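You operate a simulated robot arm through the tools that you are given. There is no shell and no other tool.

Carry out the task below with a simulated robot arm. There is one attempt and no reset: what you move stays moved.

## Task
Fit the blue wheel on the bench's pin board and tighten the nut.
Fine: tighten the orange clamp on the board first.

It is judged by the outcome, as a careful person would: the job done as asked, and still so three seconds after it is handed in. It fails if anything else is knocked over, pushed out of place, dropped, spilled or broken.

## Robot
A 7-joint arm with a two-finger gripper, fixed in place. Base frame: the origin is at the foot of the arm, x ahead of it, y to its left, z up; the work surface is at about z = 0. Readings come in cm, degrees, newtons and seconds.
With the tool pointing down near the work surface it reaches from about 22 to 56 cm from the base axis. Its first joint turns from -166.0 to 166.0 degrees. Payload 1.2 kg.
The tool frame sits at the grasp point between the pads (the TCP): z along the fingers, y along the line on which they close. The tips reach 2.2 cm beyond it. Largest opening 9.2 cm; the body of the gripper starts 6.5 cm behind the TCP.
Orientation is that of the tool frame in the base frame, as a unit quaternion [w, x, y, z]. With the fingers straight down and closing along the base's y, the tool's x points along the base's -x, its y along +y and its z along -z.

## Interface
- The arm moves only by the tool servo_tool. Its argument "commands" is a list that holds one entry, the list of rows, each a list of 6 numbers: the shift along the tool's x, y, z in units of 50 mm (1.0 is 50 mm), then the turn, a rotation vector about the tool's x, y, z in units of 4 degrees (1.0 is 4 degrees). In form: [[[x, y, z, rx, ry, rz], ...]]. A call has 1 to 20 rows; each row shifts and turns the commanded pose from where the row before left it, along the tool's axes as they then stand. "gripper" is the closure in counts, from 0 (fully open) to 255 (shut), set as the call begins (left out, the last holds). A call with a number of a shift or a turn outside -1 to 1 is refused whole. Rows are played at 5 a second. More than 5 cm and 8.6 degrees between two rows, or a gripper value outside its range, and nothing of the call is played. Where a pose cannot be reached the arm comes as near as it can. A force on the tool above 50 N (or 10 N above the force at the start of the call, whichever is more), or a blocked arm, ends the call early, and 0.2 s more pass. Each finger halts on what it meets, pressing with about 26 N; the grip force reading is that of the motor and also rises with nothing between the fingers. The clock runs only during rows and for 0.2 s after the last one: add rows that do not move to give the fingers time. It gives the time, the measured TCP pose, the force on the tool (base axes), the opening and the grip force at its end, in the units of the frame above (readings bear some noise), with the torque about the TCP (base axes, N m) and any sound that the robot's microphone picked up, and new pictures: "pictures" is both (left out), scene, wrist or none.
- Cameras (640 x 400 px; columns grow to the right, rows downward): "scene" is fixed at [21.82, 65.08, 58.55]; the picture's right is [-0.92, -0.40, 0.00], its down [-0.19, 0.43, -0.88] and it looks along [0.35, -0.81, -0.47] (base axes); focal length 351 px, centre (320, 200). "wrist" rides on the gripper at [7.1, 1.9, -10.2] in the tool frame; the picture's right is [-0.26, 0.97, 0.00], its down [-0.75, -0.20, -0.63] and it looks along [-0.60, -0.16, 0.78] (tool axes); focal length 280 px, centre (320, 200). There is no depth. A picture from a camera that has moved, and an enlarged one, comes with that camera's place and axes in the base frame and with its lens.
- inspect(camera, box): a new picture of the part [left, top, right, bottom] of that camera's present view, enlarged. The clock stands still meanwhile.
- hand_in(): hands the job in; it is judged then, once.

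Places have to be worked out from the pictures, the camera data and where the tool is seen. Open the gripper and draw the arm clear of the work before you hand the job in, unless the task says otherwise.

The tools are called as name(argument=value, ...) on one line, values as JSON. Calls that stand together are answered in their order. servo_tool: Moves the arm, as the interface text tells. Its arguments: {"type":"object","properties":{"commands":{"type":"array","items":{"type":"array","items":{"type":"array","items":{"type":"number"}}}},"gripper":{"type":"number"},"pictures":{"type":"string","enum":["both","scene","wrist","none"]}},"required":["commands"]} The other tools are called the same way: inspect (camera, box) takes an enlarged picture of a part of a camera's view; hand_in () hands the job in.

At the start:

```text
t: 0.0
position: [33.35, 0.39, 42.66]
tool_rot: [0.0, 0.0, 1.0, -0.001]
contact_force: [0.6, 0.2, -0.3]
moment: [0.02, 0.04, -0.02]
finger_gap: 9.22
finger_force: 0.0
```

scene: 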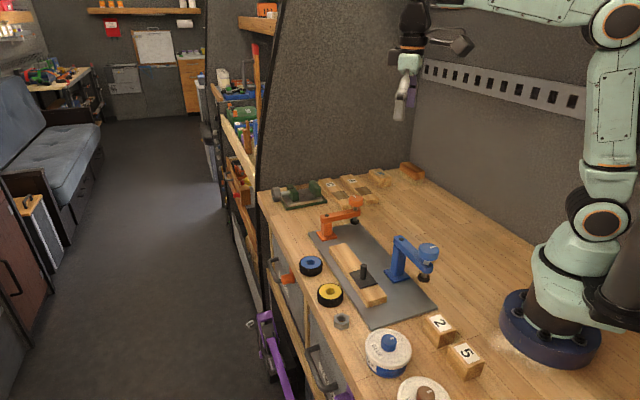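
wrist: 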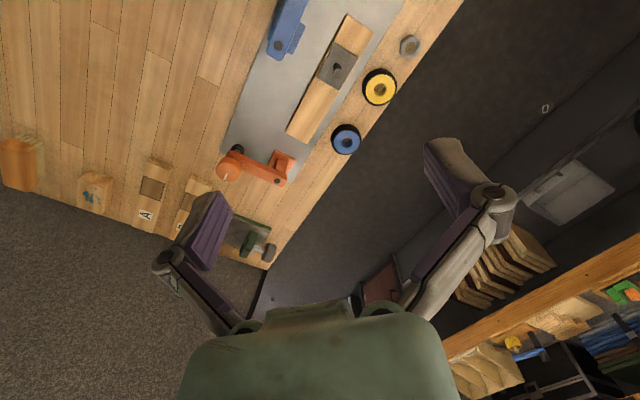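

The pictures show a grey plate with an orange and a blue clamp, a wooden board with a pin, a blue and a yellow wheel, and a nut. I'll enlarge the views to see these in detail before moving.

inspect(camera="scene", box=[260, 160, 460, 340])

inspect(camera="wrist", box=[200, 0, 460, 200])

inspect(camera="scene", box=[300, 180, 400, 250])

inspect(camera="scene", box=[290, 240, 400, 340])

```text
2.22 times, centred on (360, 250) of scene
camera zoom: at [21.82, 65.08, 58.55], right [-0.92, -0.4, 0.0], down [-0.19, 0.43, -0.88], along [0.35, -0.81, -0.47], focal length 780 px, centre (231, 89)
```

zoom: 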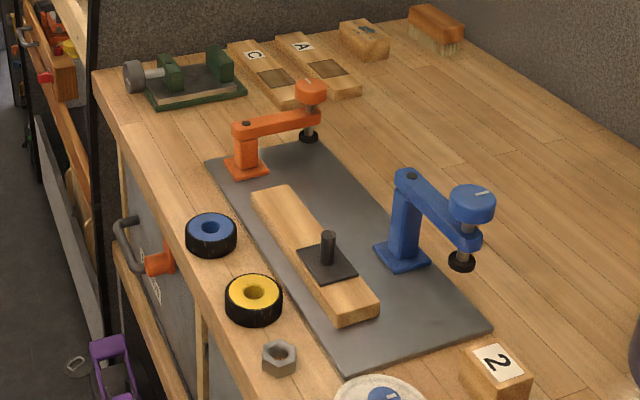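

```text
2.00 times, centred on (330, 100) of wrist
camera zoom: at [26.18, 2.31, 52.78], right [0.26, 0.97, 0.0], down [0.75, -0.2, 0.63], along [0.6, -0.16, -0.78], focal length 561 px, centre (300, 400)
```

zoom: 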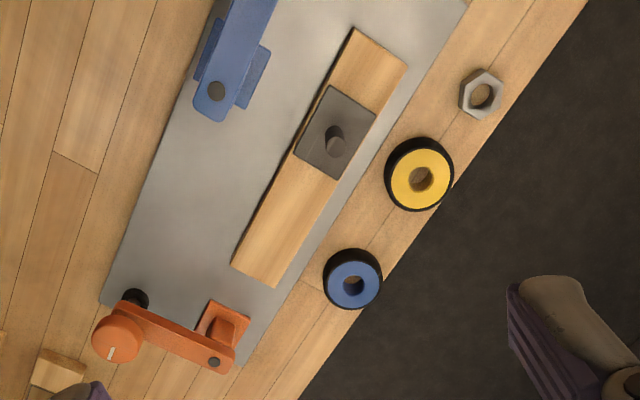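

```text
5.71 times, centred on (350, 215) of scene
camera zoom: at [21.82, 65.08, 58.55], right [-0.92, -0.4, 0.0], down [-0.19, 0.43, -0.88], along [0.35, -0.81, -0.47], focal length 2006 px, centre (149, 114)
```

zoom: 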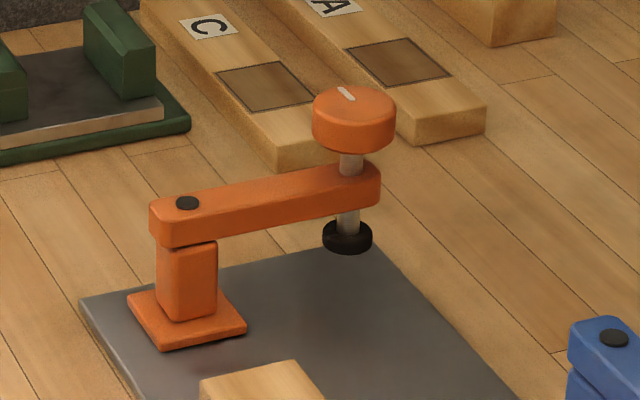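

```text
4.00 times, centred on (345, 290) of scene
camera zoom: at [21.82, 65.08, 58.55], right [-0.92, -0.4, 0.0], down [-0.19, 0.43, -0.88], along [0.35, -0.81, -0.47], focal length 1404 px, centre (220, -160)
```

zoom: 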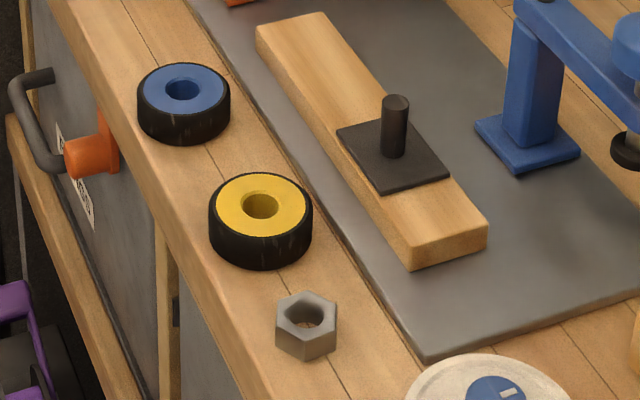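

I work out rough places: pin near (38, 2), blue wheel near (51.5, 0.7), orange clamp post near (54, -14) with its arm swung aside and the knob near (47, -19, 12). I'll look closer at the clamps and the other items before moving.

inspect(camera="scene", box=[300, 190, 370, 234])

inspect(camera="scene", box=[370, 225, 450, 290])

inspect(camera="scene", box=[350, 300, 500, 400])

inspect(camera="wrist", box=[190, 110, 350, 230])

inspect(camera="scene", box=[260, 160, 440, 220])

```text
9.09 times, centred on (335, 212) of scene
camera zoom: at [21.82, 65.08, 58.55], right [-0.92, -0.4, 0.0], down [-0.19, 0.43, -0.88], along [0.35, -0.81, -0.47], focal length 3192 px, centre (184, 91)
```

zoom: 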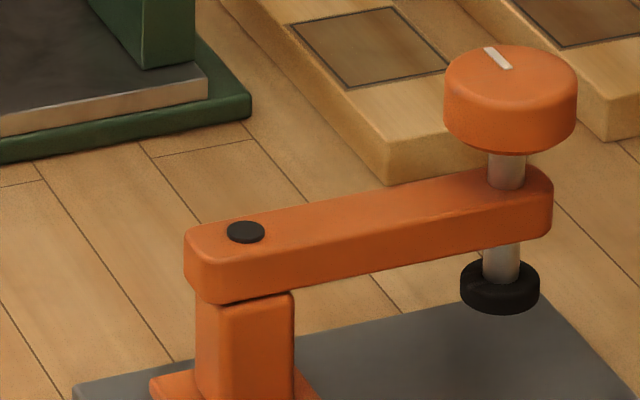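

```text
6.15 times, centred on (410, 258) of scene
camera zoom: at [21.82, 65.08, 58.55], right [-0.92, -0.4, 0.0], down [-0.19, 0.43, -0.88], along [0.35, -0.81, -0.47], focal length 2161 px, centre (-234, -154)
```

zoom: 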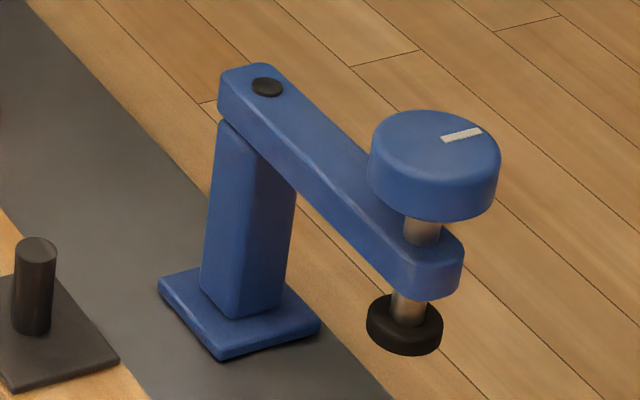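

```text
4.00 times, centred on (425, 350) of scene
camera zoom: at [21.82, 65.08, 58.55], right [-0.92, -0.4, 0.0], down [-0.19, 0.43, -0.88], along [0.35, -0.81, -0.47], focal length 1404 px, centre (-100, -400)
```

zoom: 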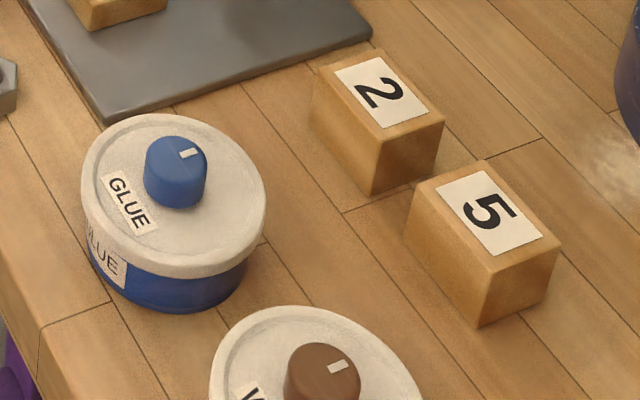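

```text
3.33 times, centred on (270, 170) of wrist
camera zoom: at [26.18, 2.31, 52.78], right [0.26, 0.97, 0.0], down [0.75, -0.2, 0.63], along [0.6, -0.16, -0.78], focal length 935 px, centre (487, 300)
```

zoom: 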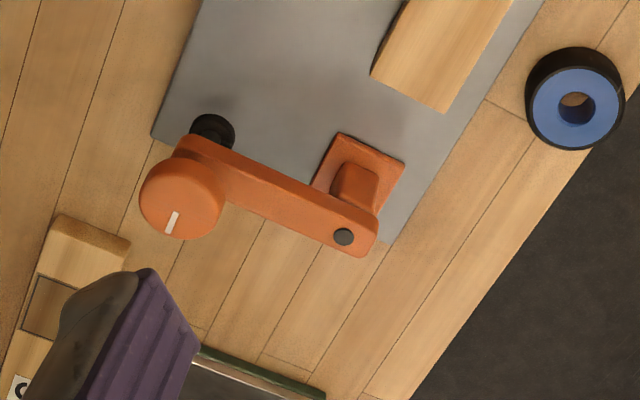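

```text
3.56 times, centred on (350, 190) of scene
camera zoom: at [21.82, 65.08, 58.55], right [-0.92, -0.4, 0.0], down [-0.19, 0.43, -0.88], along [0.35, -0.81, -0.47], focal length 1248 px, centre (213, 236)
```

zoom: 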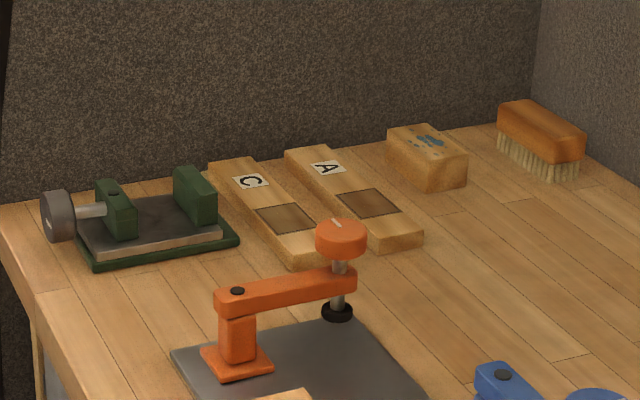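

The orange arm evidently swings on its post and carries a screw with a marked knob. I'll move the tool above the clamp area at a safe height (about z = 25) for a closer wrist view.

servo_tool(commands=[[[-0.216, -0.26, 0.4425, 0, 0, 0], [-0.216, -0.26, 0.4425, 0, 0, 0], [-0.216, -0.26, 0.4425, 0, 0, 0], [-0.216, -0.26, 0.4425, 0, 0, 0], [-0.216, -0.26, 0.4425, 0, 0, 0], [-0.216, -0.26, 0.4425, 0, 0, 0], [-0.216, -0.26, 0.4425, 0, 0, 0], [-0.216, -0.26, 0.4425, 0, 0, 0], [0, 0, 0, 0, 0, 0]]])

```text
t: 2.0
position: [41.97, -10.01, 24.94]
tool_rot: [0.001, 0.001, 1.0, 0.0]
contact_force: [-0.5, 0.0, 0.0]
moment: [0.0, 0.02, -0.01]
finger_gap: 9.2
finger_force: 0.0
camera wrist: at [34.87, -8.1, 35.08], right [0.26, 0.97, 0.0], down [0.75, -0.2, 0.63], along [0.6, -0.16, -0.78], focal length 280 px, centre (320, 200)
```

scene: 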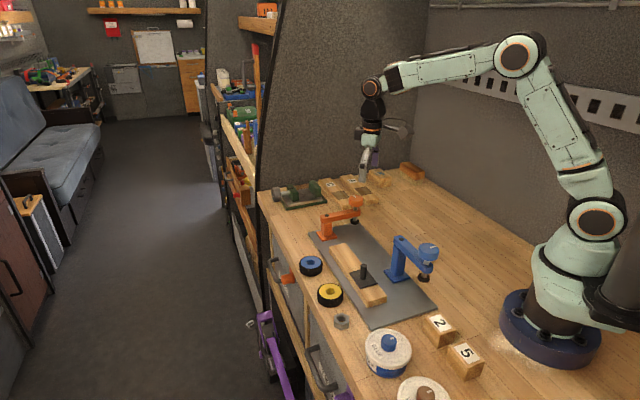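
wrist: 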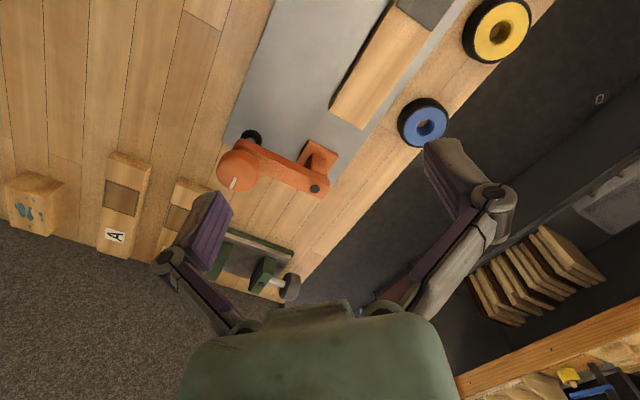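

The view works. I'll enlarge the orange clamp and the board end from this wrist pose to triangulate.

inspect(camera="wrist", box=[200, 110, 360, 210])

inspect(camera="wrist", box=[300, 0, 540, 150])

```text
4.00 times, centred on (280, 160) of wrist
camera zoom: at [34.87, -8.1, 35.08], right [0.26, 0.97, 0.0], down [0.75, -0.2, 0.63], along [0.6, -0.16, -0.78], focal length 1122 px, centre (480, 360)
```

zoom: 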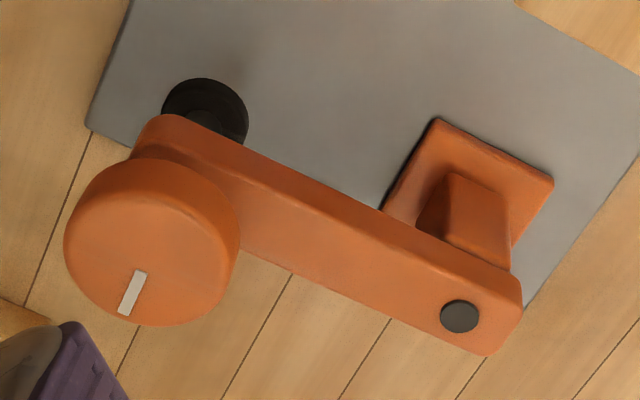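

```text
2.67 times, centred on (420, 75) of wrist
camera zoom: at [34.87, -8.1, 35.08], right [0.26, 0.97, 0.0], down [0.75, -0.2, 0.63], along [0.6, -0.16, -0.78], focal length 748 px, centre (53, 533)
```

zoom: 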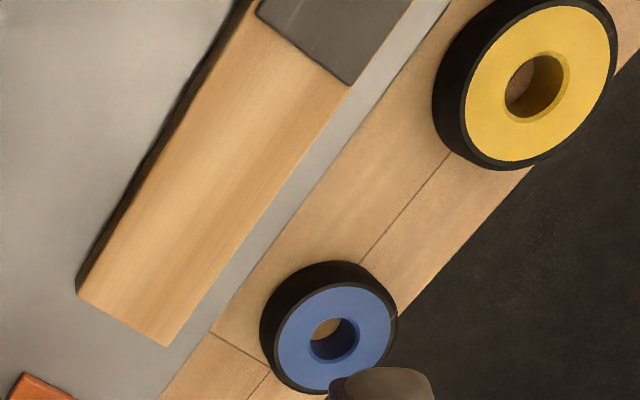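

Triangulating three views puts the pivot at (54.05, -13.9, top 8.1), the knob at (47.3, -19.8, top about 12.1), the pad bottom near z = 4.1 and the board top near z = 3.1. I'll straddle the clamp arm loosely with the fingers and swing it about 86° over the board end. First I go above it at z = 20, yawed about 41° with a narrower gap.

servo_tool(commands=[[[-0.332, -0.288, 0.2, 0, 0, 0], [-0.332, -0.288, 0.2, 0, 0, 0], [-0.332, -0.288, 0.2, 0, 0, 0], [-0.332, -0.288, 0.2, 0, 0, 0], [-0.332, -0.288, 0.2, 0, 0, 0], [0, 0, 0, 0, 0, -1], [0, 0, 0, 0, 0, -1], [0, 0, 0, 0, 0, -1], [0, 0, 0, 0, 0, -1], [0, 0, 0, 0, 0, -1], [0, 0, 0, 0, 0, -1], [0, 0, 0, 0, 0, -1], [0, 0, 0, 0, 0, -1], [0, 0, 0, 0, 0, -1], [0, 0, 0, 0, 0, -1], [0, 0, 0, 0, 0, -0.3], [0, 0, 0, 0, 0, 0]]], gripper=135)

```text
t: 5.6
position: [50.19, -17.29, 20.01]
tool_rot: [0.0, -0.353, 0.936, -0.001]
contact_force: [0.3, 0.3, 0.1]
moment: [0.01, 0.02, 0.04]
finger_gap: 4.33
finger_force: 0.1
camera wrist: at [43.61, -20.47, 30.08], right [-0.44, 0.9, 0.0], down [0.7, 0.34, 0.62], along [0.56, 0.27, -0.78], focal length 280 px, centre (320, 200)
```

scene: 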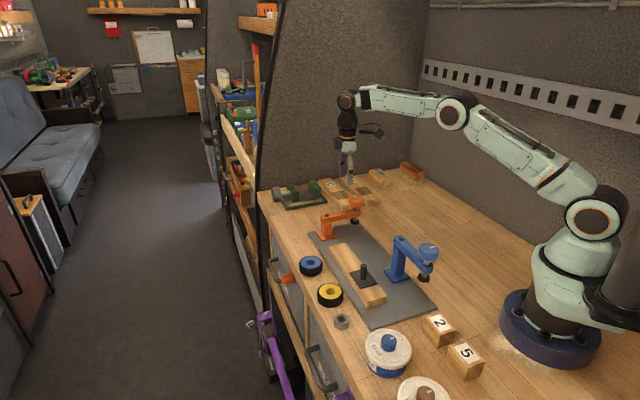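
wrist: 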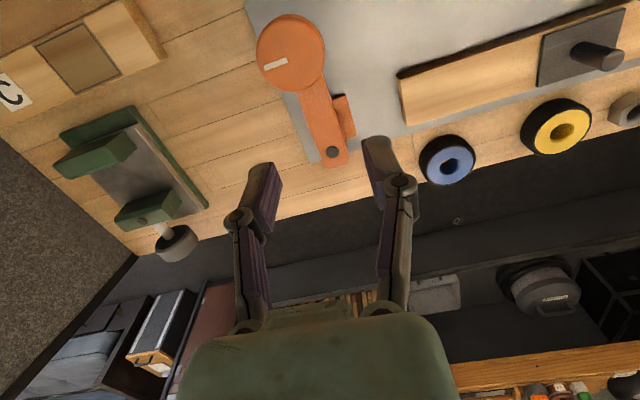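

The arm lies centred between the fingers in the wrist picture and lines up with the tool's x. I descend straight to TCP z ≈ 8.7, so that the tips flank the clamp arm.

servo_tool(commands=[[[0, 0, 0.2825, 0, 0, 0], [0, 0, 0.2825, 0, 0, 0], [0, 0, 0.2825, 0, 0, 0], [0, 0, 0.2825, 0, 0, 0], [0, 0, 0.2825, 0, 0, 0], [0, 0, 0.2825, 0, 0, 0], [0, 0, 0.2825, 0, 0, 0], [0, 0, 0.2825, 0, 0, 0], [0, 0, 0, 0, 0, 0]]])

```text
t: 7.6
position: [50.24, -17.28, 8.82]
tool_rot: [0.0, -0.352, 0.936, -0.001]
contact_force: [0.0, 0.4, 0.9]
moment: [0.0, 0.01, -0.01]
finger_gap: 4.34
finger_force: 0.0
camera wrist: at [43.59, -20.44, 18.81], right [-0.44, 0.9, 0.0], down [0.7, 0.34, 0.62], along [0.56, 0.27, -0.78], focal length 280 px, centre (320, 200)
```

scene: 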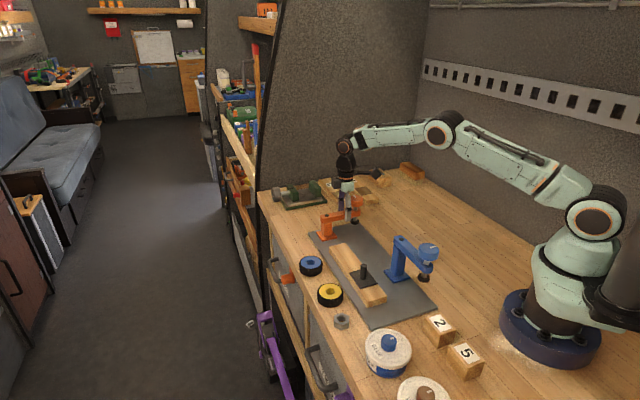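
wrist: 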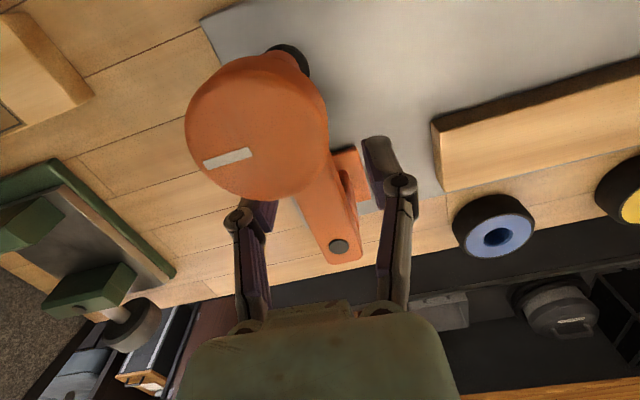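

The fingers flank the arm and nothing is touched (force under 1 N). I narrow the gap a little and start swinging clockwise in an arc about the pivot, 40° first, to see that the arm follows.

servo_tool(commands=[[[0, 0, 0, 0, 0, 0], [0, 0, 0, 0, 0, 0], [-0.0025, 0.071, 0, 0, 0, 1], [-0.0025, 0.071, 0, 0, 0, 1], [-0.0025, 0.071, 0, 0, 0, 1], [-0.0025, 0.071, 0, 0, 0, 1], [-0.0025, 0.071, 0, 0, 0, 1], [-0.0025, 0.071, 0, 0, 0, 1], [-0.0025, 0.071, 0, 0, 0, 1], [-0.0025, 0.071, 0, 0, 0, 1], [-0.0025, 0.071, 0, 0, 0, 1], [-0.0025, 0.071, 0, 0, 0, 1], [0, 0, 0, 0, 0, 0]]], gripper=155)

```text
t: 10.4
position: [48.87, -13.86, 8.65]
tool_rot: [0.0, -0.01, 1.0, 0.0]
contact_force: [0.3, -1.4, 0.9]
moment: [-0.05, -0.02, 0.04]
finger_gap: 3.73
finger_force: 0.7
camera wrist: at [41.8, -12.24, 18.84], right [0.24, 0.97, 0.0], down [0.76, -0.19, 0.62], along [0.61, -0.15, -0.78], focal length 280 px, centre (320, 200)
```

scene: 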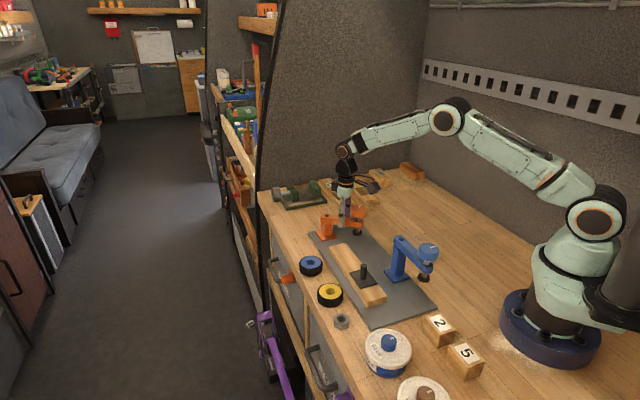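
wrist: 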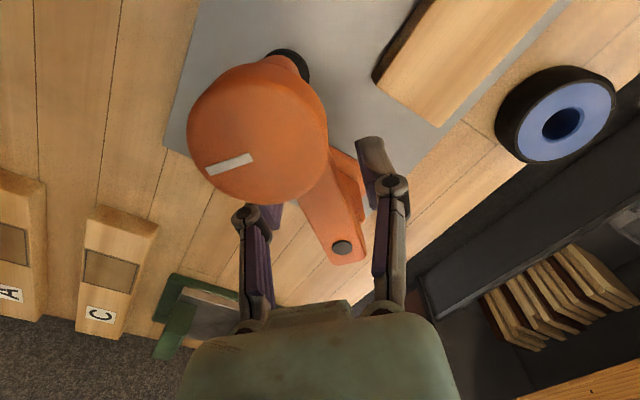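

The arm follows the fingers with about 1.4 N, and I judge it now at about 184° in base terms, with a target of about 135.5°. I swing on by 44° and look again.

servo_tool(commands=[[[-0.0025, 0.071, 0, 0, 0, 1], [-0.0025, 0.071, 0, 0, 0, 1], [-0.0025, 0.071, 0, 0, 0, 1], [-0.0025, 0.071, 0, 0, 0, 1], [-0.0025, 0.071, 0, 0, 0, 1], [-0.0025, 0.071, 0, 0, 0, 1], [-0.0025, 0.071, 0, 0, 0, 1], [-0.0025, 0.071, 0, 0, 0, 1], [-0.0025, 0.071, 0, 0, 0, 1], [-0.0025, 0.071, 0, 0, 0, 1], [-0.0025, 0.071, 0, 0, 0, 1], [0, 0, 0, 0, 0, 0]]])

```text
t: 13.0
position: [50.39, -10.44, 8.72]
tool_rot: [0.0, 0.365, 0.931, 0.001]
contact_force: [-0.7, -0.8, -1.0]
moment: [-0.01, 0.05, 0.01]
finger_gap: 3.67
finger_force: 0.3
camera wrist: at [46.41, -4.22, 18.85], right [0.85, 0.53, 0.0], down [0.41, -0.66, 0.62], along [0.33, -0.53, -0.78], focal length 280 px, centre (320, 200)
```

scene: 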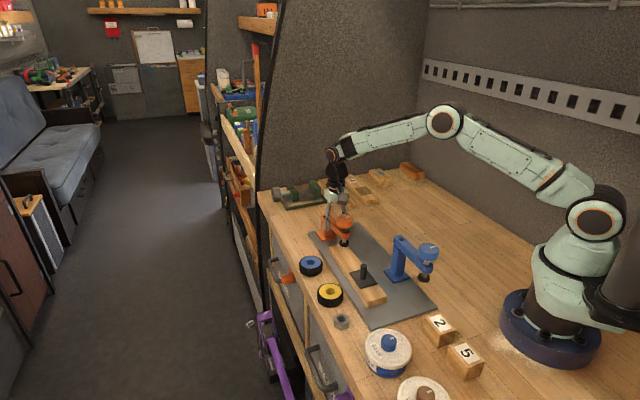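
wrist: 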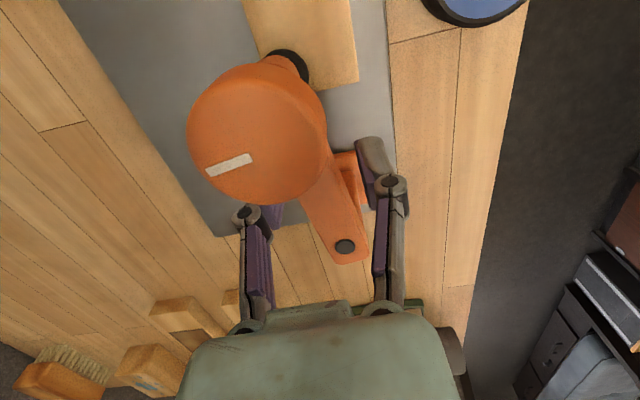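

The pad has come over the board end. I enlarge both views to see how well it is centred across the board.

inspect(camera="wrist", box=[180, 0, 400, 140])

inspect(camera="scene", box=[300, 190, 400, 260])

```text
2.86 times, centred on (290, 70) of wrist
camera zoom: at [46.41, -4.22, 18.85], right [0.85, 0.53, 0.0], down [0.41, -0.66, 0.62], along [0.33, -0.53, -0.78], focal length 801 px, centre (406, 571)
```

zoom: 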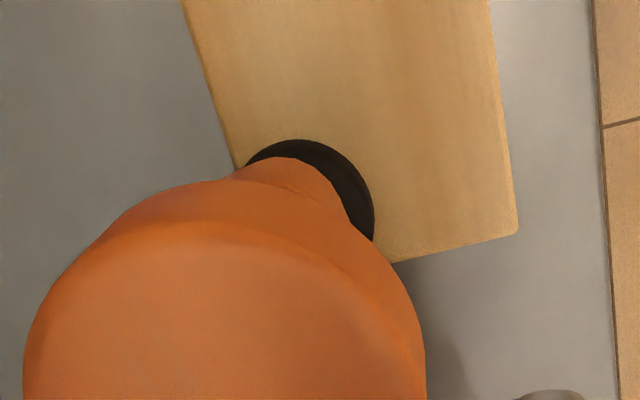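

```text
5.71 times, centred on (350, 225) of scene
camera zoom: at [21.82, 65.08, 58.55], right [-0.92, -0.4, 0.0], down [-0.19, 0.43, -0.88], along [0.35, -0.81, -0.47], focal length 2006 px, centre (149, 57)
```

zoom: 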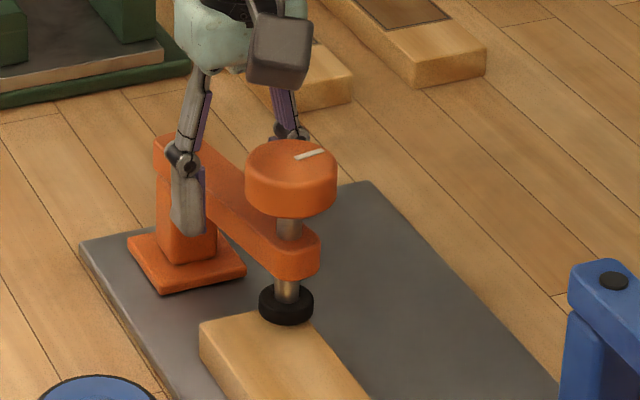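

The pad sits about 1 cm short of the board's centre line (arm at about 141°, wanted about 135°). I swing a further 7°.

servo_tool(commands=[[[-0.0018, 0.053, 0, 0, 0, 0.75], [-0.0025, 0.071, 0, 0, 0, 1], [0, 0, 0, 0, 0, 0], [0, 0, 0, 0, 0, 0]]])

inspect(camera="wrist", box=[180, 0, 400, 140])

inspect(camera="scene", box=[300, 190, 400, 260])

```text
t: 14.0
position: [50.71, -10.04, 8.7]
tool_rot: [0.0, 0.421, 0.907, 0.0]
contact_force: [-0.3, 0.2, -0.2]
moment: [0.0, -0.01, 0.0]
finger_gap: 3.59
finger_force: 0.0
camera wrist: at [47.63, -3.42, 18.82], right [0.91, 0.42, 0.0], down [0.33, -0.71, 0.62], along [0.26, -0.57, -0.78], focal length 280 px, centre (320, 200)
```

scene: 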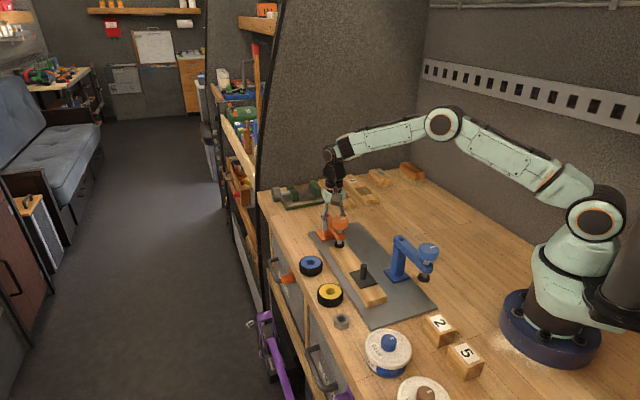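
wrist: 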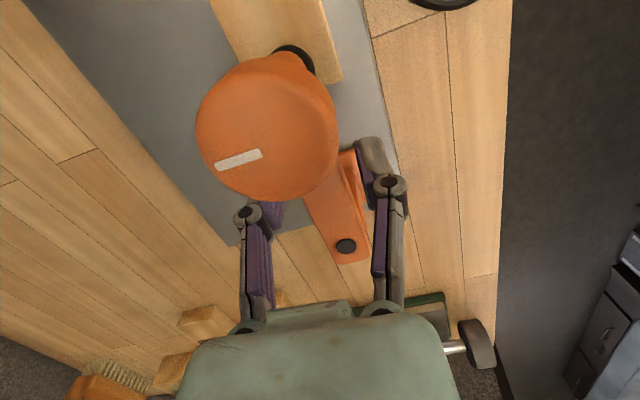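

```text
2.86 times, centred on (290, 70) of wrist
camera zoom: at [47.63, -3.42, 18.82], right [0.91, 0.42, 0.0], down [0.33, -0.71, 0.62], along [0.26, -0.57, -0.78], focal length 801 px, centre (406, 571)
```

zoom: 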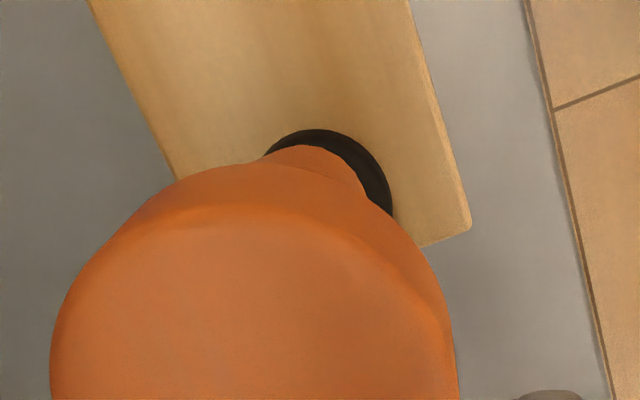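

```text
5.71 times, centred on (350, 225) of scene
camera zoom: at [21.82, 65.08, 58.55], right [-0.92, -0.4, 0.0], down [-0.19, 0.43, -0.88], along [0.35, -0.81, -0.47], focal length 2006 px, centre (149, 57)
```

zoom: 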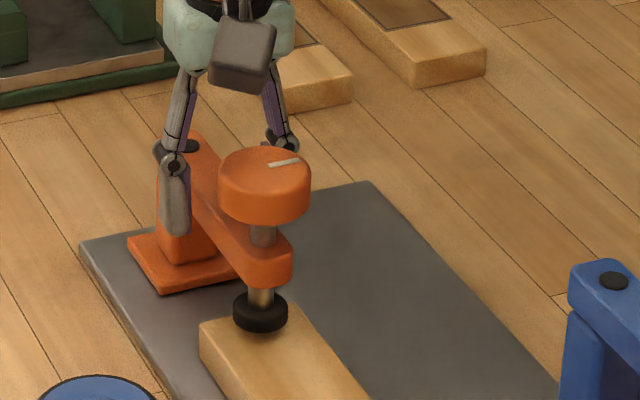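

The pad is now over the board, within about 0.4 cm of its centre line and about 2 cm in from the end, and the force is near zero. I raise the fingers straight off the arm, move over the knob at about (47.65, -7.05), open, and begin unwinding the wrist to get a long clockwise stroke.

servo_tool(commands=[[[0, 0, -0.452, 0, 0, 0], [0, 0, -0.452, 0, 0, 0], [0, 0, -0.452, 0, 0, 0], [0, 0, -0.452, 0, 0, 0], [0, 0, -0.452, 0, 0, 0], [0.284, -0.027, 0, 0, 0, 0], [0.284, -0.027, 0, 0, 0, 0], [0.284, -0.027, 0, 0, 0, 0], [0, 0, 0, 0, 0, -1], [0, 0, 0, 0, 0, -1], [0, 0, 0, 0, 0, -1], [0, 0, 0, 0, 0, -1], [0, 0, 0, 0, 0, -1], [0, 0, 0, 0, 0, -1], [0, 0, 0, 0, 0, -1], [0, 0, 0, 0, 0, -1], [0, 0, 0, 0, 0, -1], [0, 0, 0, 0, 0, -1], [0, 0, 0, 0, 0, -1], [0, 0, 0, 0, 0, -1]]])

servo_tool(commands=[[[0, 0, 0, 0, 0, -1], [0, 0, 0, 0, 0, -1], [0, 0, 0, 0, 0, -1], [0, 0, 0, 0, 0, -1], [0, 0, 0, 0, 0, -1], [0, 0, 0, 0, 0, -1], [0, 0, 0, 0, 0, -1], [0, 0, 0, 0, 0, -1], [0, 0, 0, 0, 0, -1], [0, 0, 0, 0, 0, -1], [0, 0, 0, 0, 0, -1], [0, 0, 0, 0, 0, -1], [0, 0, 0, 0, 0, -1], [0, 0, 0, 0, 0, -1], [0, 0, 0, 0, 0, -1], [0, 0, 0, 0, 0, -1], [0, 0, 0, 0, 0, -1], [0, 0, 0, 0, 0, -1], [0, 0, 0, 0, 0, 0]]], gripper=60)

```text
t: 18.2
position: [47.68, -7.11, 19.94]
tool_rot: [0.0, 0.016, 1.0, 0.0]
contact_force: [0.2, 0.4, 0.1]
moment: [0.0, 0.03, -0.01]
finger_gap: 3.61
finger_force: 0.0
camera wrist: at [40.6, -4.96, 30.12], right [0.29, 0.96, 0.0], down [0.75, -0.23, 0.63], along [0.6, -0.18, -0.78], focal length 280 px, centre (320, 200)
```

scene: 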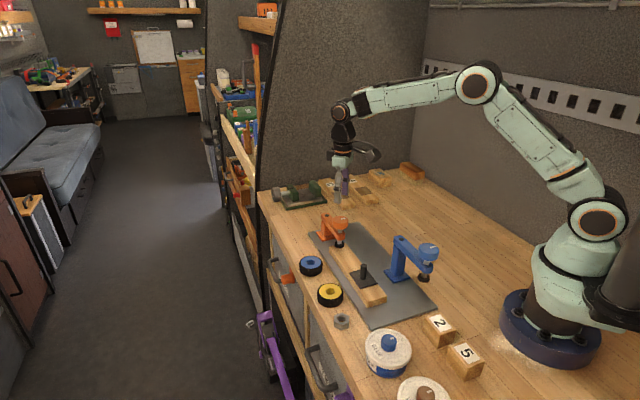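
wrist: 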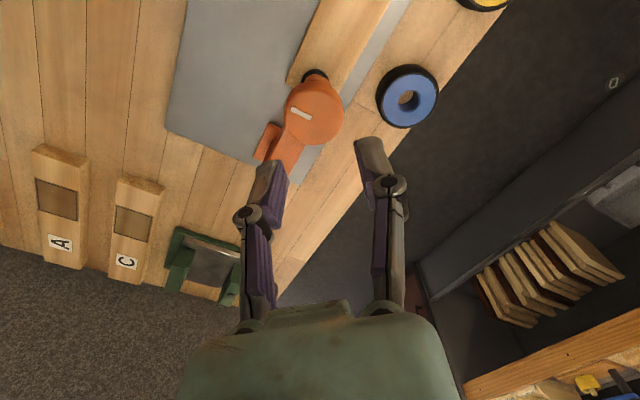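

```text
t: 22.2
position: [47.69, -7.12, 19.98]
tool_rot: [0.0, -0.576, 0.817, 0.0]
contact_force: [0.3, -0.4, 0.5]
moment: [0.0, 0.02, 0.02]
finger_gap: 7.03
finger_force: 0.0
camera wrist: at [43.43, -13.11, 30.11], right [-0.82, 0.57, 0.0], down [0.45, 0.64, 0.63], along [0.36, 0.51, -0.78], focal length 280 px, centre (320, 200)
```

scene: 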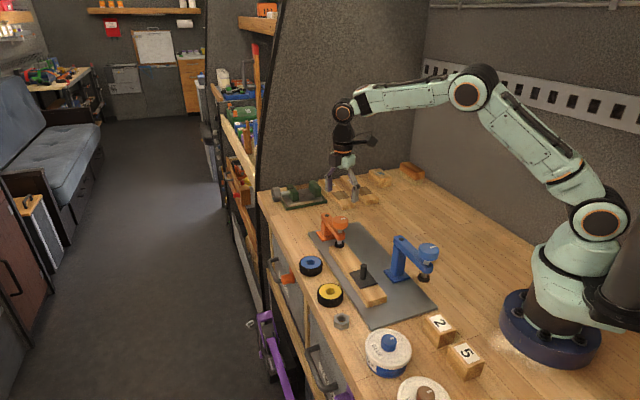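
wrist: 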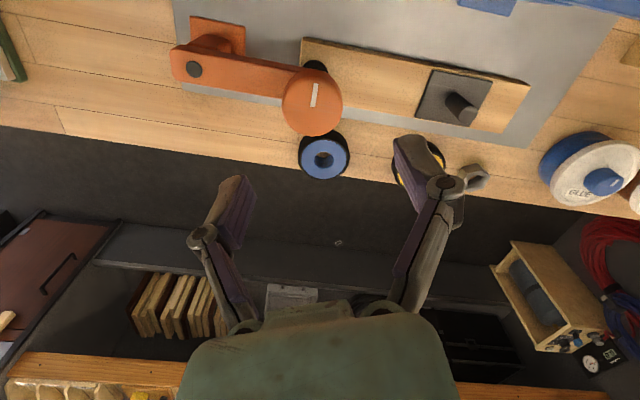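

Yaw is now about +70°. I enlarge the knob in this view to find its centre exactly before descending.

inspect(camera="wrist", box=[240, 40, 400, 140])

inspect(camera="scene", box=[300, 200, 370, 260])

```text
4.00 times, centred on (320, 90) of wrist
camera zoom: at [43.43, -13.11, 30.11], right [-0.82, 0.57, 0.0], down [0.45, 0.64, 0.63], along [0.36, 0.51, -0.78], focal length 1122 px, centre (320, 640)
```

zoom: 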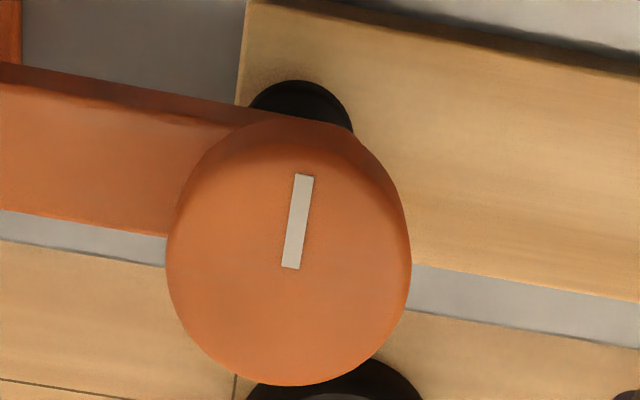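

```text
6.67 times, centred on (335, 230) of scene
camera zoom: at [21.82, 65.08, 58.55], right [-0.92, -0.4, 0.0], down [-0.19, 0.43, -0.88], along [0.35, -0.81, -0.47], focal length 2341 px, centre (220, 0)
```

zoom: 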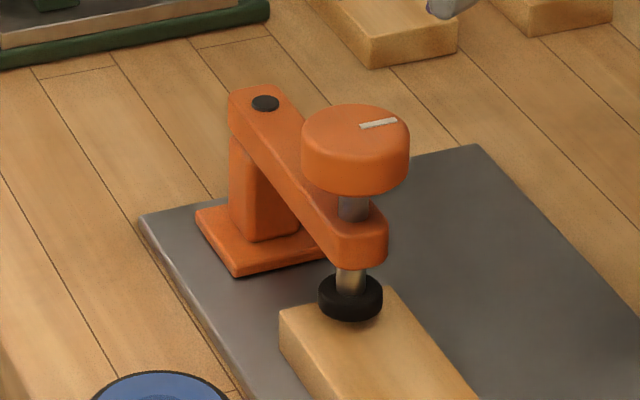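

Knob centre works out at (47.65, -7.65), top z ≈ 11.6, diameter about 4.1 cm. I shift by (0, -0.55), descend to TCP z ≈ 11.2 (tips at 9.0, above the arm's 8.1), and close on the knob.

servo_tool(commands=[[[0.106, -0.032, 0, 0, 0, 0], [0, 0, 0.2927, 0, 0, 0], [0, 0, 0.2927, 0, 0, 0], [0, 0, 0.2927, 0, 0, 0], [0, 0, 0.2927, 0, 0, 0], [0, 0, 0.2927, 0, 0, 0], [0, 0, 0.2927, 0, 0, 0], [0, 0, 0, 0, 0, 0]]])

inspect(camera="scene", box=[300, 180, 370, 250])

inspect(camera="wrist", box=[180, 60, 460, 260])

```text
t: 24.0
position: [47.71, -7.66, 11.3]
tool_rot: [0.0, -0.575, 0.818, -0.001]
contact_force: [-0.2, 0.4, -0.2]
moment: [0.0, 0.01, 0.0]
finger_gap: 7.05
finger_force: 0.1
camera wrist: at [43.47, -13.66, 21.34], right [-0.82, 0.57, 0.0], down [0.45, 0.64, 0.63], along [0.36, 0.51, -0.78], focal length 280 px, centre (320, 200)
```

scene: 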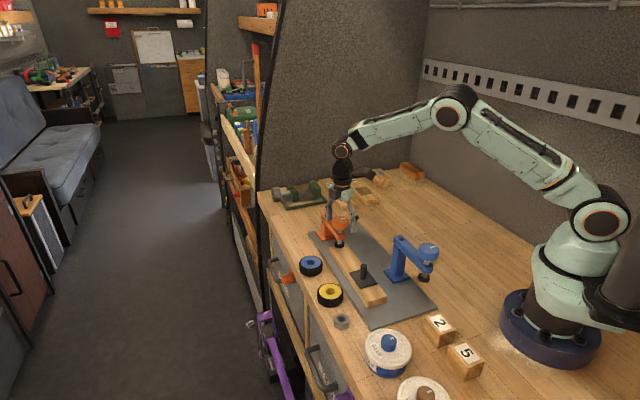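
wrist: 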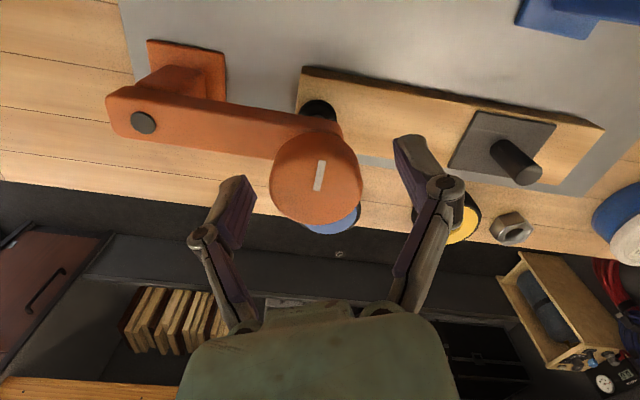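

```text
5.71 times, centred on (335, 215) of scene
camera zoom: at [21.82, 65.08, 58.55], right [-0.92, -0.4, 0.0], down [-0.19, 0.43, -0.88], along [0.35, -0.81, -0.47], focal length 2006 px, centre (234, 114)
```

zoom: 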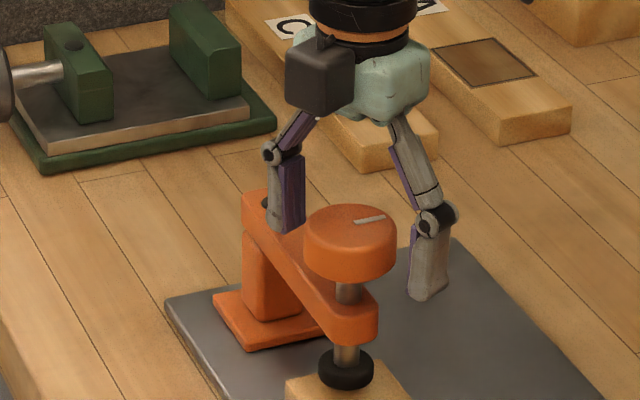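

```text
2.00 times, centred on (320, 160) of wrist
camera zoom: at [43.47, -13.66, 21.34], right [-0.82, 0.57, 0.0], down [0.45, 0.64, 0.63], along [0.36, 0.51, -0.78], focal length 561 px, centre (320, 280)
```

zoom: 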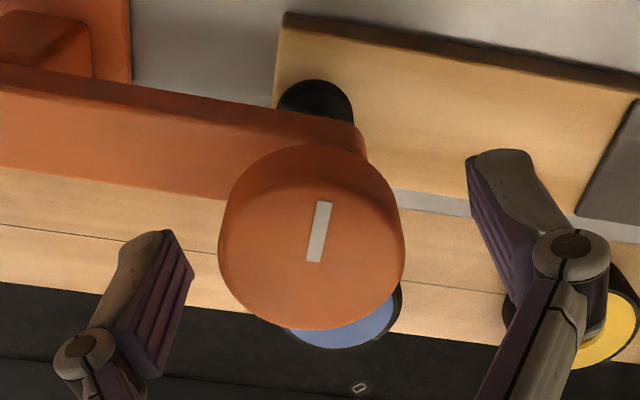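

The knob is centred under the tool axis to about 1 mm and nothing is touched. I close the gripper on the knob.

servo_tool(commands=[[[0, 0, 0, 0, 0, 0], [0, 0, 0, 0, 0, 0], [0, 0, 0, 0, 0, 0], [0, 0, 0, 0, 0, 0]]], gripper=255)

inspect(camera="scene", box=[300, 180, 370, 250])

```text
t: 25.0
position: [47.88, -7.83, 11.3]
tool_rot: [0.002, -0.575, 0.818, -0.002]
contact_force: [19.2, -14.6, 5.9]
moment: [0.04, -0.54, -0.01]
finger_gap: 4.06
finger_force: 27.7
camera wrist: at [43.5, -13.76, 21.45], right [-0.82, 0.58, -0.01], down [0.45, 0.64, 0.63], along [0.36, 0.51, -0.78], focal length 280 px, centre (320, 200)
```

scene: 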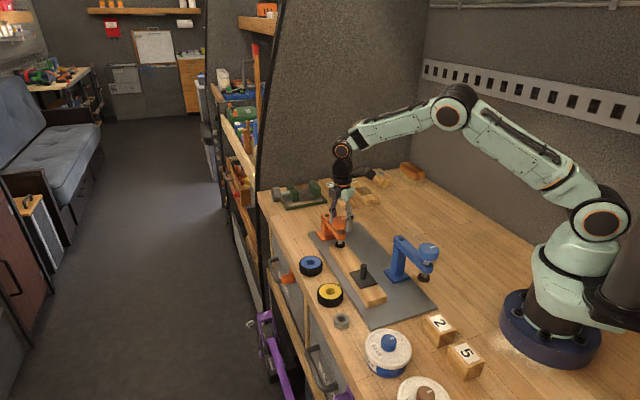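
wrist: 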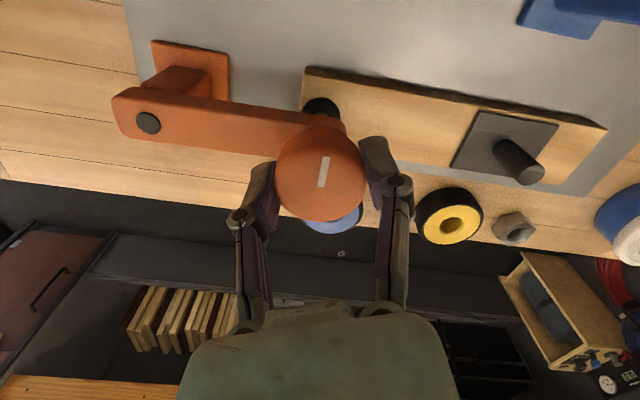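

```text
5.71 times, centred on (335, 215) of scene
camera zoom: at [21.82, 65.08, 58.55], right [-0.92, -0.4, 0.0], down [-0.19, 0.43, -0.88], along [0.35, -0.81, -0.47], focal length 2006 px, centre (234, 114)
```

zoom: 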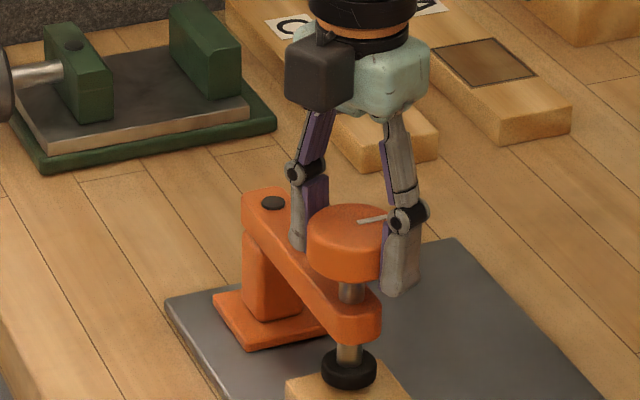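

The knob is gripped at 4.06 cm, but the side force (about 24 N towards the pivot) shows my command is about 2.5 mm off the true knob centre. I shift the commanded pose by (+0.2, -0.17) to relieve it.

servo_tool(commands=[[[0.009, -0.025, 0, 0, 0, 0], [0.009, -0.025, 0, 0, 0, 0], [0, 0, 0, 0, 0, 0]]], pictures="none")

```text
t: 25.8
position: [47.84, -7.75, 11.22]
tool_rot: [0.0, -0.575, 0.818, 0.0]
contact_force: [6.6, -6.4, 16.2]
moment: [-0.46, 0.04, -0.05]
finger_gap: 4.09
finger_force: 27.5
```

The side load has dropped, but a 16 N vertical force now shows. I wait a moment and read again before turning.

servo_tool(commands=[[[0, 0, 0, 0, 0, 0], [0, 0, 0, 0, 0, 0], [0, 0, 0, 0, 0, 0]]], pictures="none")

```text
t: 26.6
position: [47.94, -7.68, 11.16]
tool_rot: [0.001, -0.576, 0.817, 0.001]
contact_force: [1.3, -0.3, 17.4]
moment: [0.07, -0.08, 0.01]
finger_gap: 4.08
finger_force: 28.0
```

Side forces are now nearly zero; only a mild downward push remains, which suits screwing down. I turn the knob clockwise (seen from above) by 40° and check the forces, the sound and whether it descends.

servo_tool(commands=[[[0, 0, 0, 0, 0, 1], [0, 0, 0, 0, 0, 1], [0, 0, 0, 0, 0, 1], [0, 0, 0, 0, 0, 1], [0, 0, 0, 0, 0, 1], [0, 0, 0, 0, 0, 1], [0, 0, 0, 0, 0, 1], [0, 0, 0, 0, 0, 1], [0, 0, 0, 0, 0, 1], [0, 0, 0, 0, 0, 1], [0, 0, 0, 0, 0, 0]]])

inspect(camera="scene", box=[300, 200, 370, 260])

```text
t: 29.0
position: [47.84, -7.81, 11.29]
tool_rot: [-0.001, -0.26, 0.966, 0.001]
contact_force: [-1.6, 4.0, -7.3]
moment: [0.08, -0.08, -0.01]
finger_gap: 4.08
finger_force: 28.1
camera wrist: at [40.7, -9.67, 21.32], right [-0.26, 0.97, 0.0], down [0.76, 0.2, 0.62], along [0.6, 0.16, -0.78], focal length 280 px, centre (320, 200)
```

scene: 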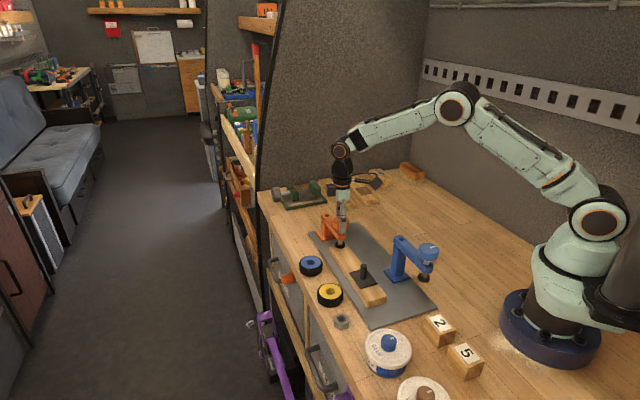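
wrist: 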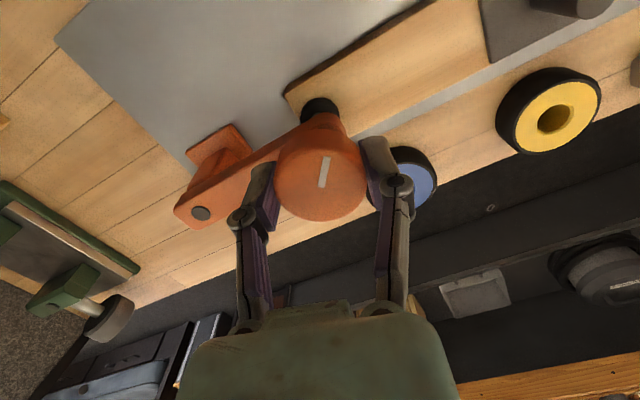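

```text
6.67 times, centred on (335, 230) of scene
camera zoom: at [21.82, 65.08, 58.55], right [-0.92, -0.4, 0.0], down [-0.19, 0.43, -0.88], along [0.35, -0.81, -0.47], focal length 2341 px, centre (220, 0)
```

zoom: 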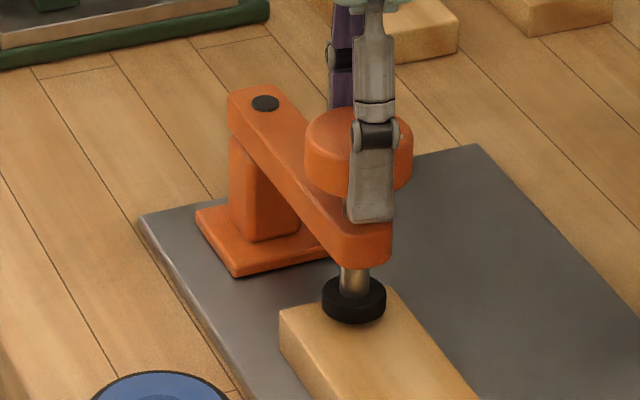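

The knob turns with the gripper and the vertical force swung to -7 N, so the screw is moving down and pulling on the tool. I follow it down by about 1 mm while turning another 20°.

servo_tool(commands=[[[0, 0, 0.004, 0, 0, 1], [0, 0, 0.004, 0, 0, 1], [0, 0, 0.004, 0, 0, 1], [0, 0, 0.004, 0, 0, 1], [0, 0, 0.004, 0, 0, 1], [0, 0, 0, 0, 0, 0]]], pictures="none")

```text
t: 30.4
position: [47.75, -7.68, 11.17]
tool_rot: [-0.001, -0.089, 0.996, 0.001]
contact_force: [-3.7, 7.0, -13.1]
moment: [0.11, -0.23, -0.01]
finger_gap: 4.09
finger_force: 27.5
```

The pull grew to -13 N, so the screw descends faster than I follow. I turn another 20° and go down 2 mm, then look.

servo_tool(commands=[[[0, 0, 0.01, 0, 0, 1], [0, 0, 0.01, 0, 0, 1], [0, 0, 0.008, 0, 0, 1], [0, 0, 0.008, 0, 0, 1], [0, 0, 0.008, 0, 0, 1], [0, 0, 0, 0, 0, 0]]], pictures="scene")

inspect(camera="scene", box=[300, 200, 370, 260])

```text
t: 31.8
position: [47.82, -7.64, 11.05]
tool_rot: [0.0, 0.085, 0.996, 0.001]
contact_force: [-13.7, 15.7, 4.7]
moment: [0.31, 0.22, 0.0]
finger_gap: 4.06
finger_force: 28.4
```

scene: 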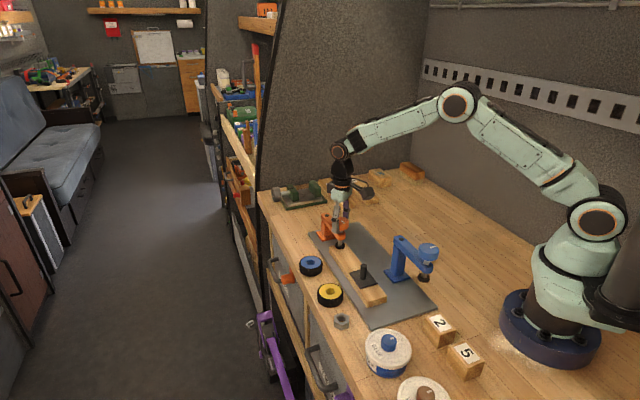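

```text
6.67 times, centred on (335, 230) of scene
camera zoom: at [21.82, 65.08, 58.55], right [-0.92, -0.4, 0.0], down [-0.19, 0.43, -0.88], along [0.35, -0.81, -0.47], focal length 2341 px, centre (220, 0)
```

zoom: 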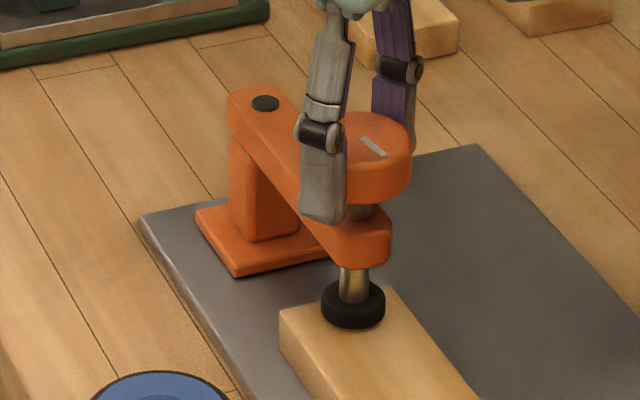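

The pad has dropped about 3 mm over 80° of turn. The sideways force (-14, +16) shows the command is again off-centre by 1–2 mm, so I ease it outward and go on turning 40° while following down.

servo_tool(commands=[[[0.0277, 0.0196, 0, 0, 0, 0], [0, 0, 0.003, 0, 0, 1], [0, 0, 0.003, 0, 0, 1], [0, 0, 0.003, 0, 0, 1], [0, 0, 0.003, 0, 0, 1], [0, 0, 0.003, 0, 0, 1], [0, 0, 0.003, 0, 0, 1], [0, 0, 0.003, 0, 0, 1], [0, 0, 0.003, 0, 0, 1], [0, 0, 0.003, 0, 0, 1], [0, 0, 0.003, 0, 0, 1], [0, 0, 0, 0, 0, 0]]], pictures="scene")

inspect(camera="scene", box=[300, 200, 370, 260])

```text
t: 34.4
position: [47.83, -7.78, 10.93]
tool_rot: [0.001, 0.422, 0.907, -0.001]
contact_force: [17.3, -12.3, -5.3]
moment: [-0.25, -0.26, -0.03]
finger_gap: 4.06
finger_force: 27.8
```

scene: 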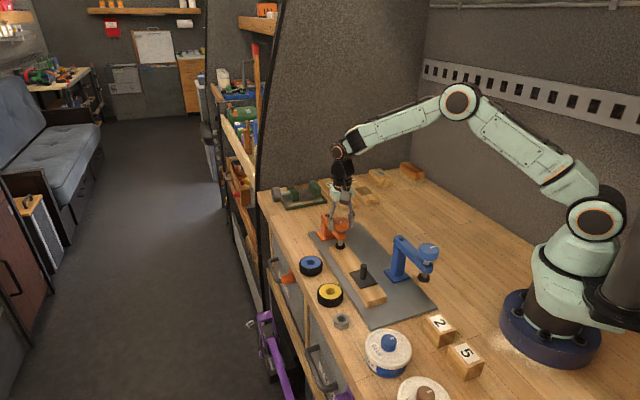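

```text
6.67 times, centred on (335, 230) of scene
camera zoom: at [21.82, 65.08, 58.55], right [-0.92, -0.4, 0.0], down [-0.19, 0.43, -0.88], along [0.35, -0.81, -0.47], focal length 2341 px, centre (220, 0)
```

zoom: 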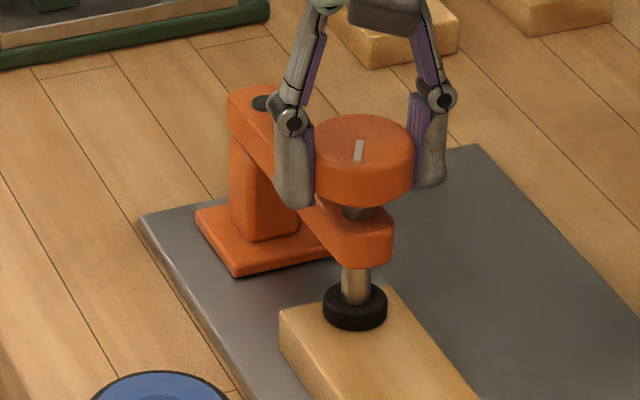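

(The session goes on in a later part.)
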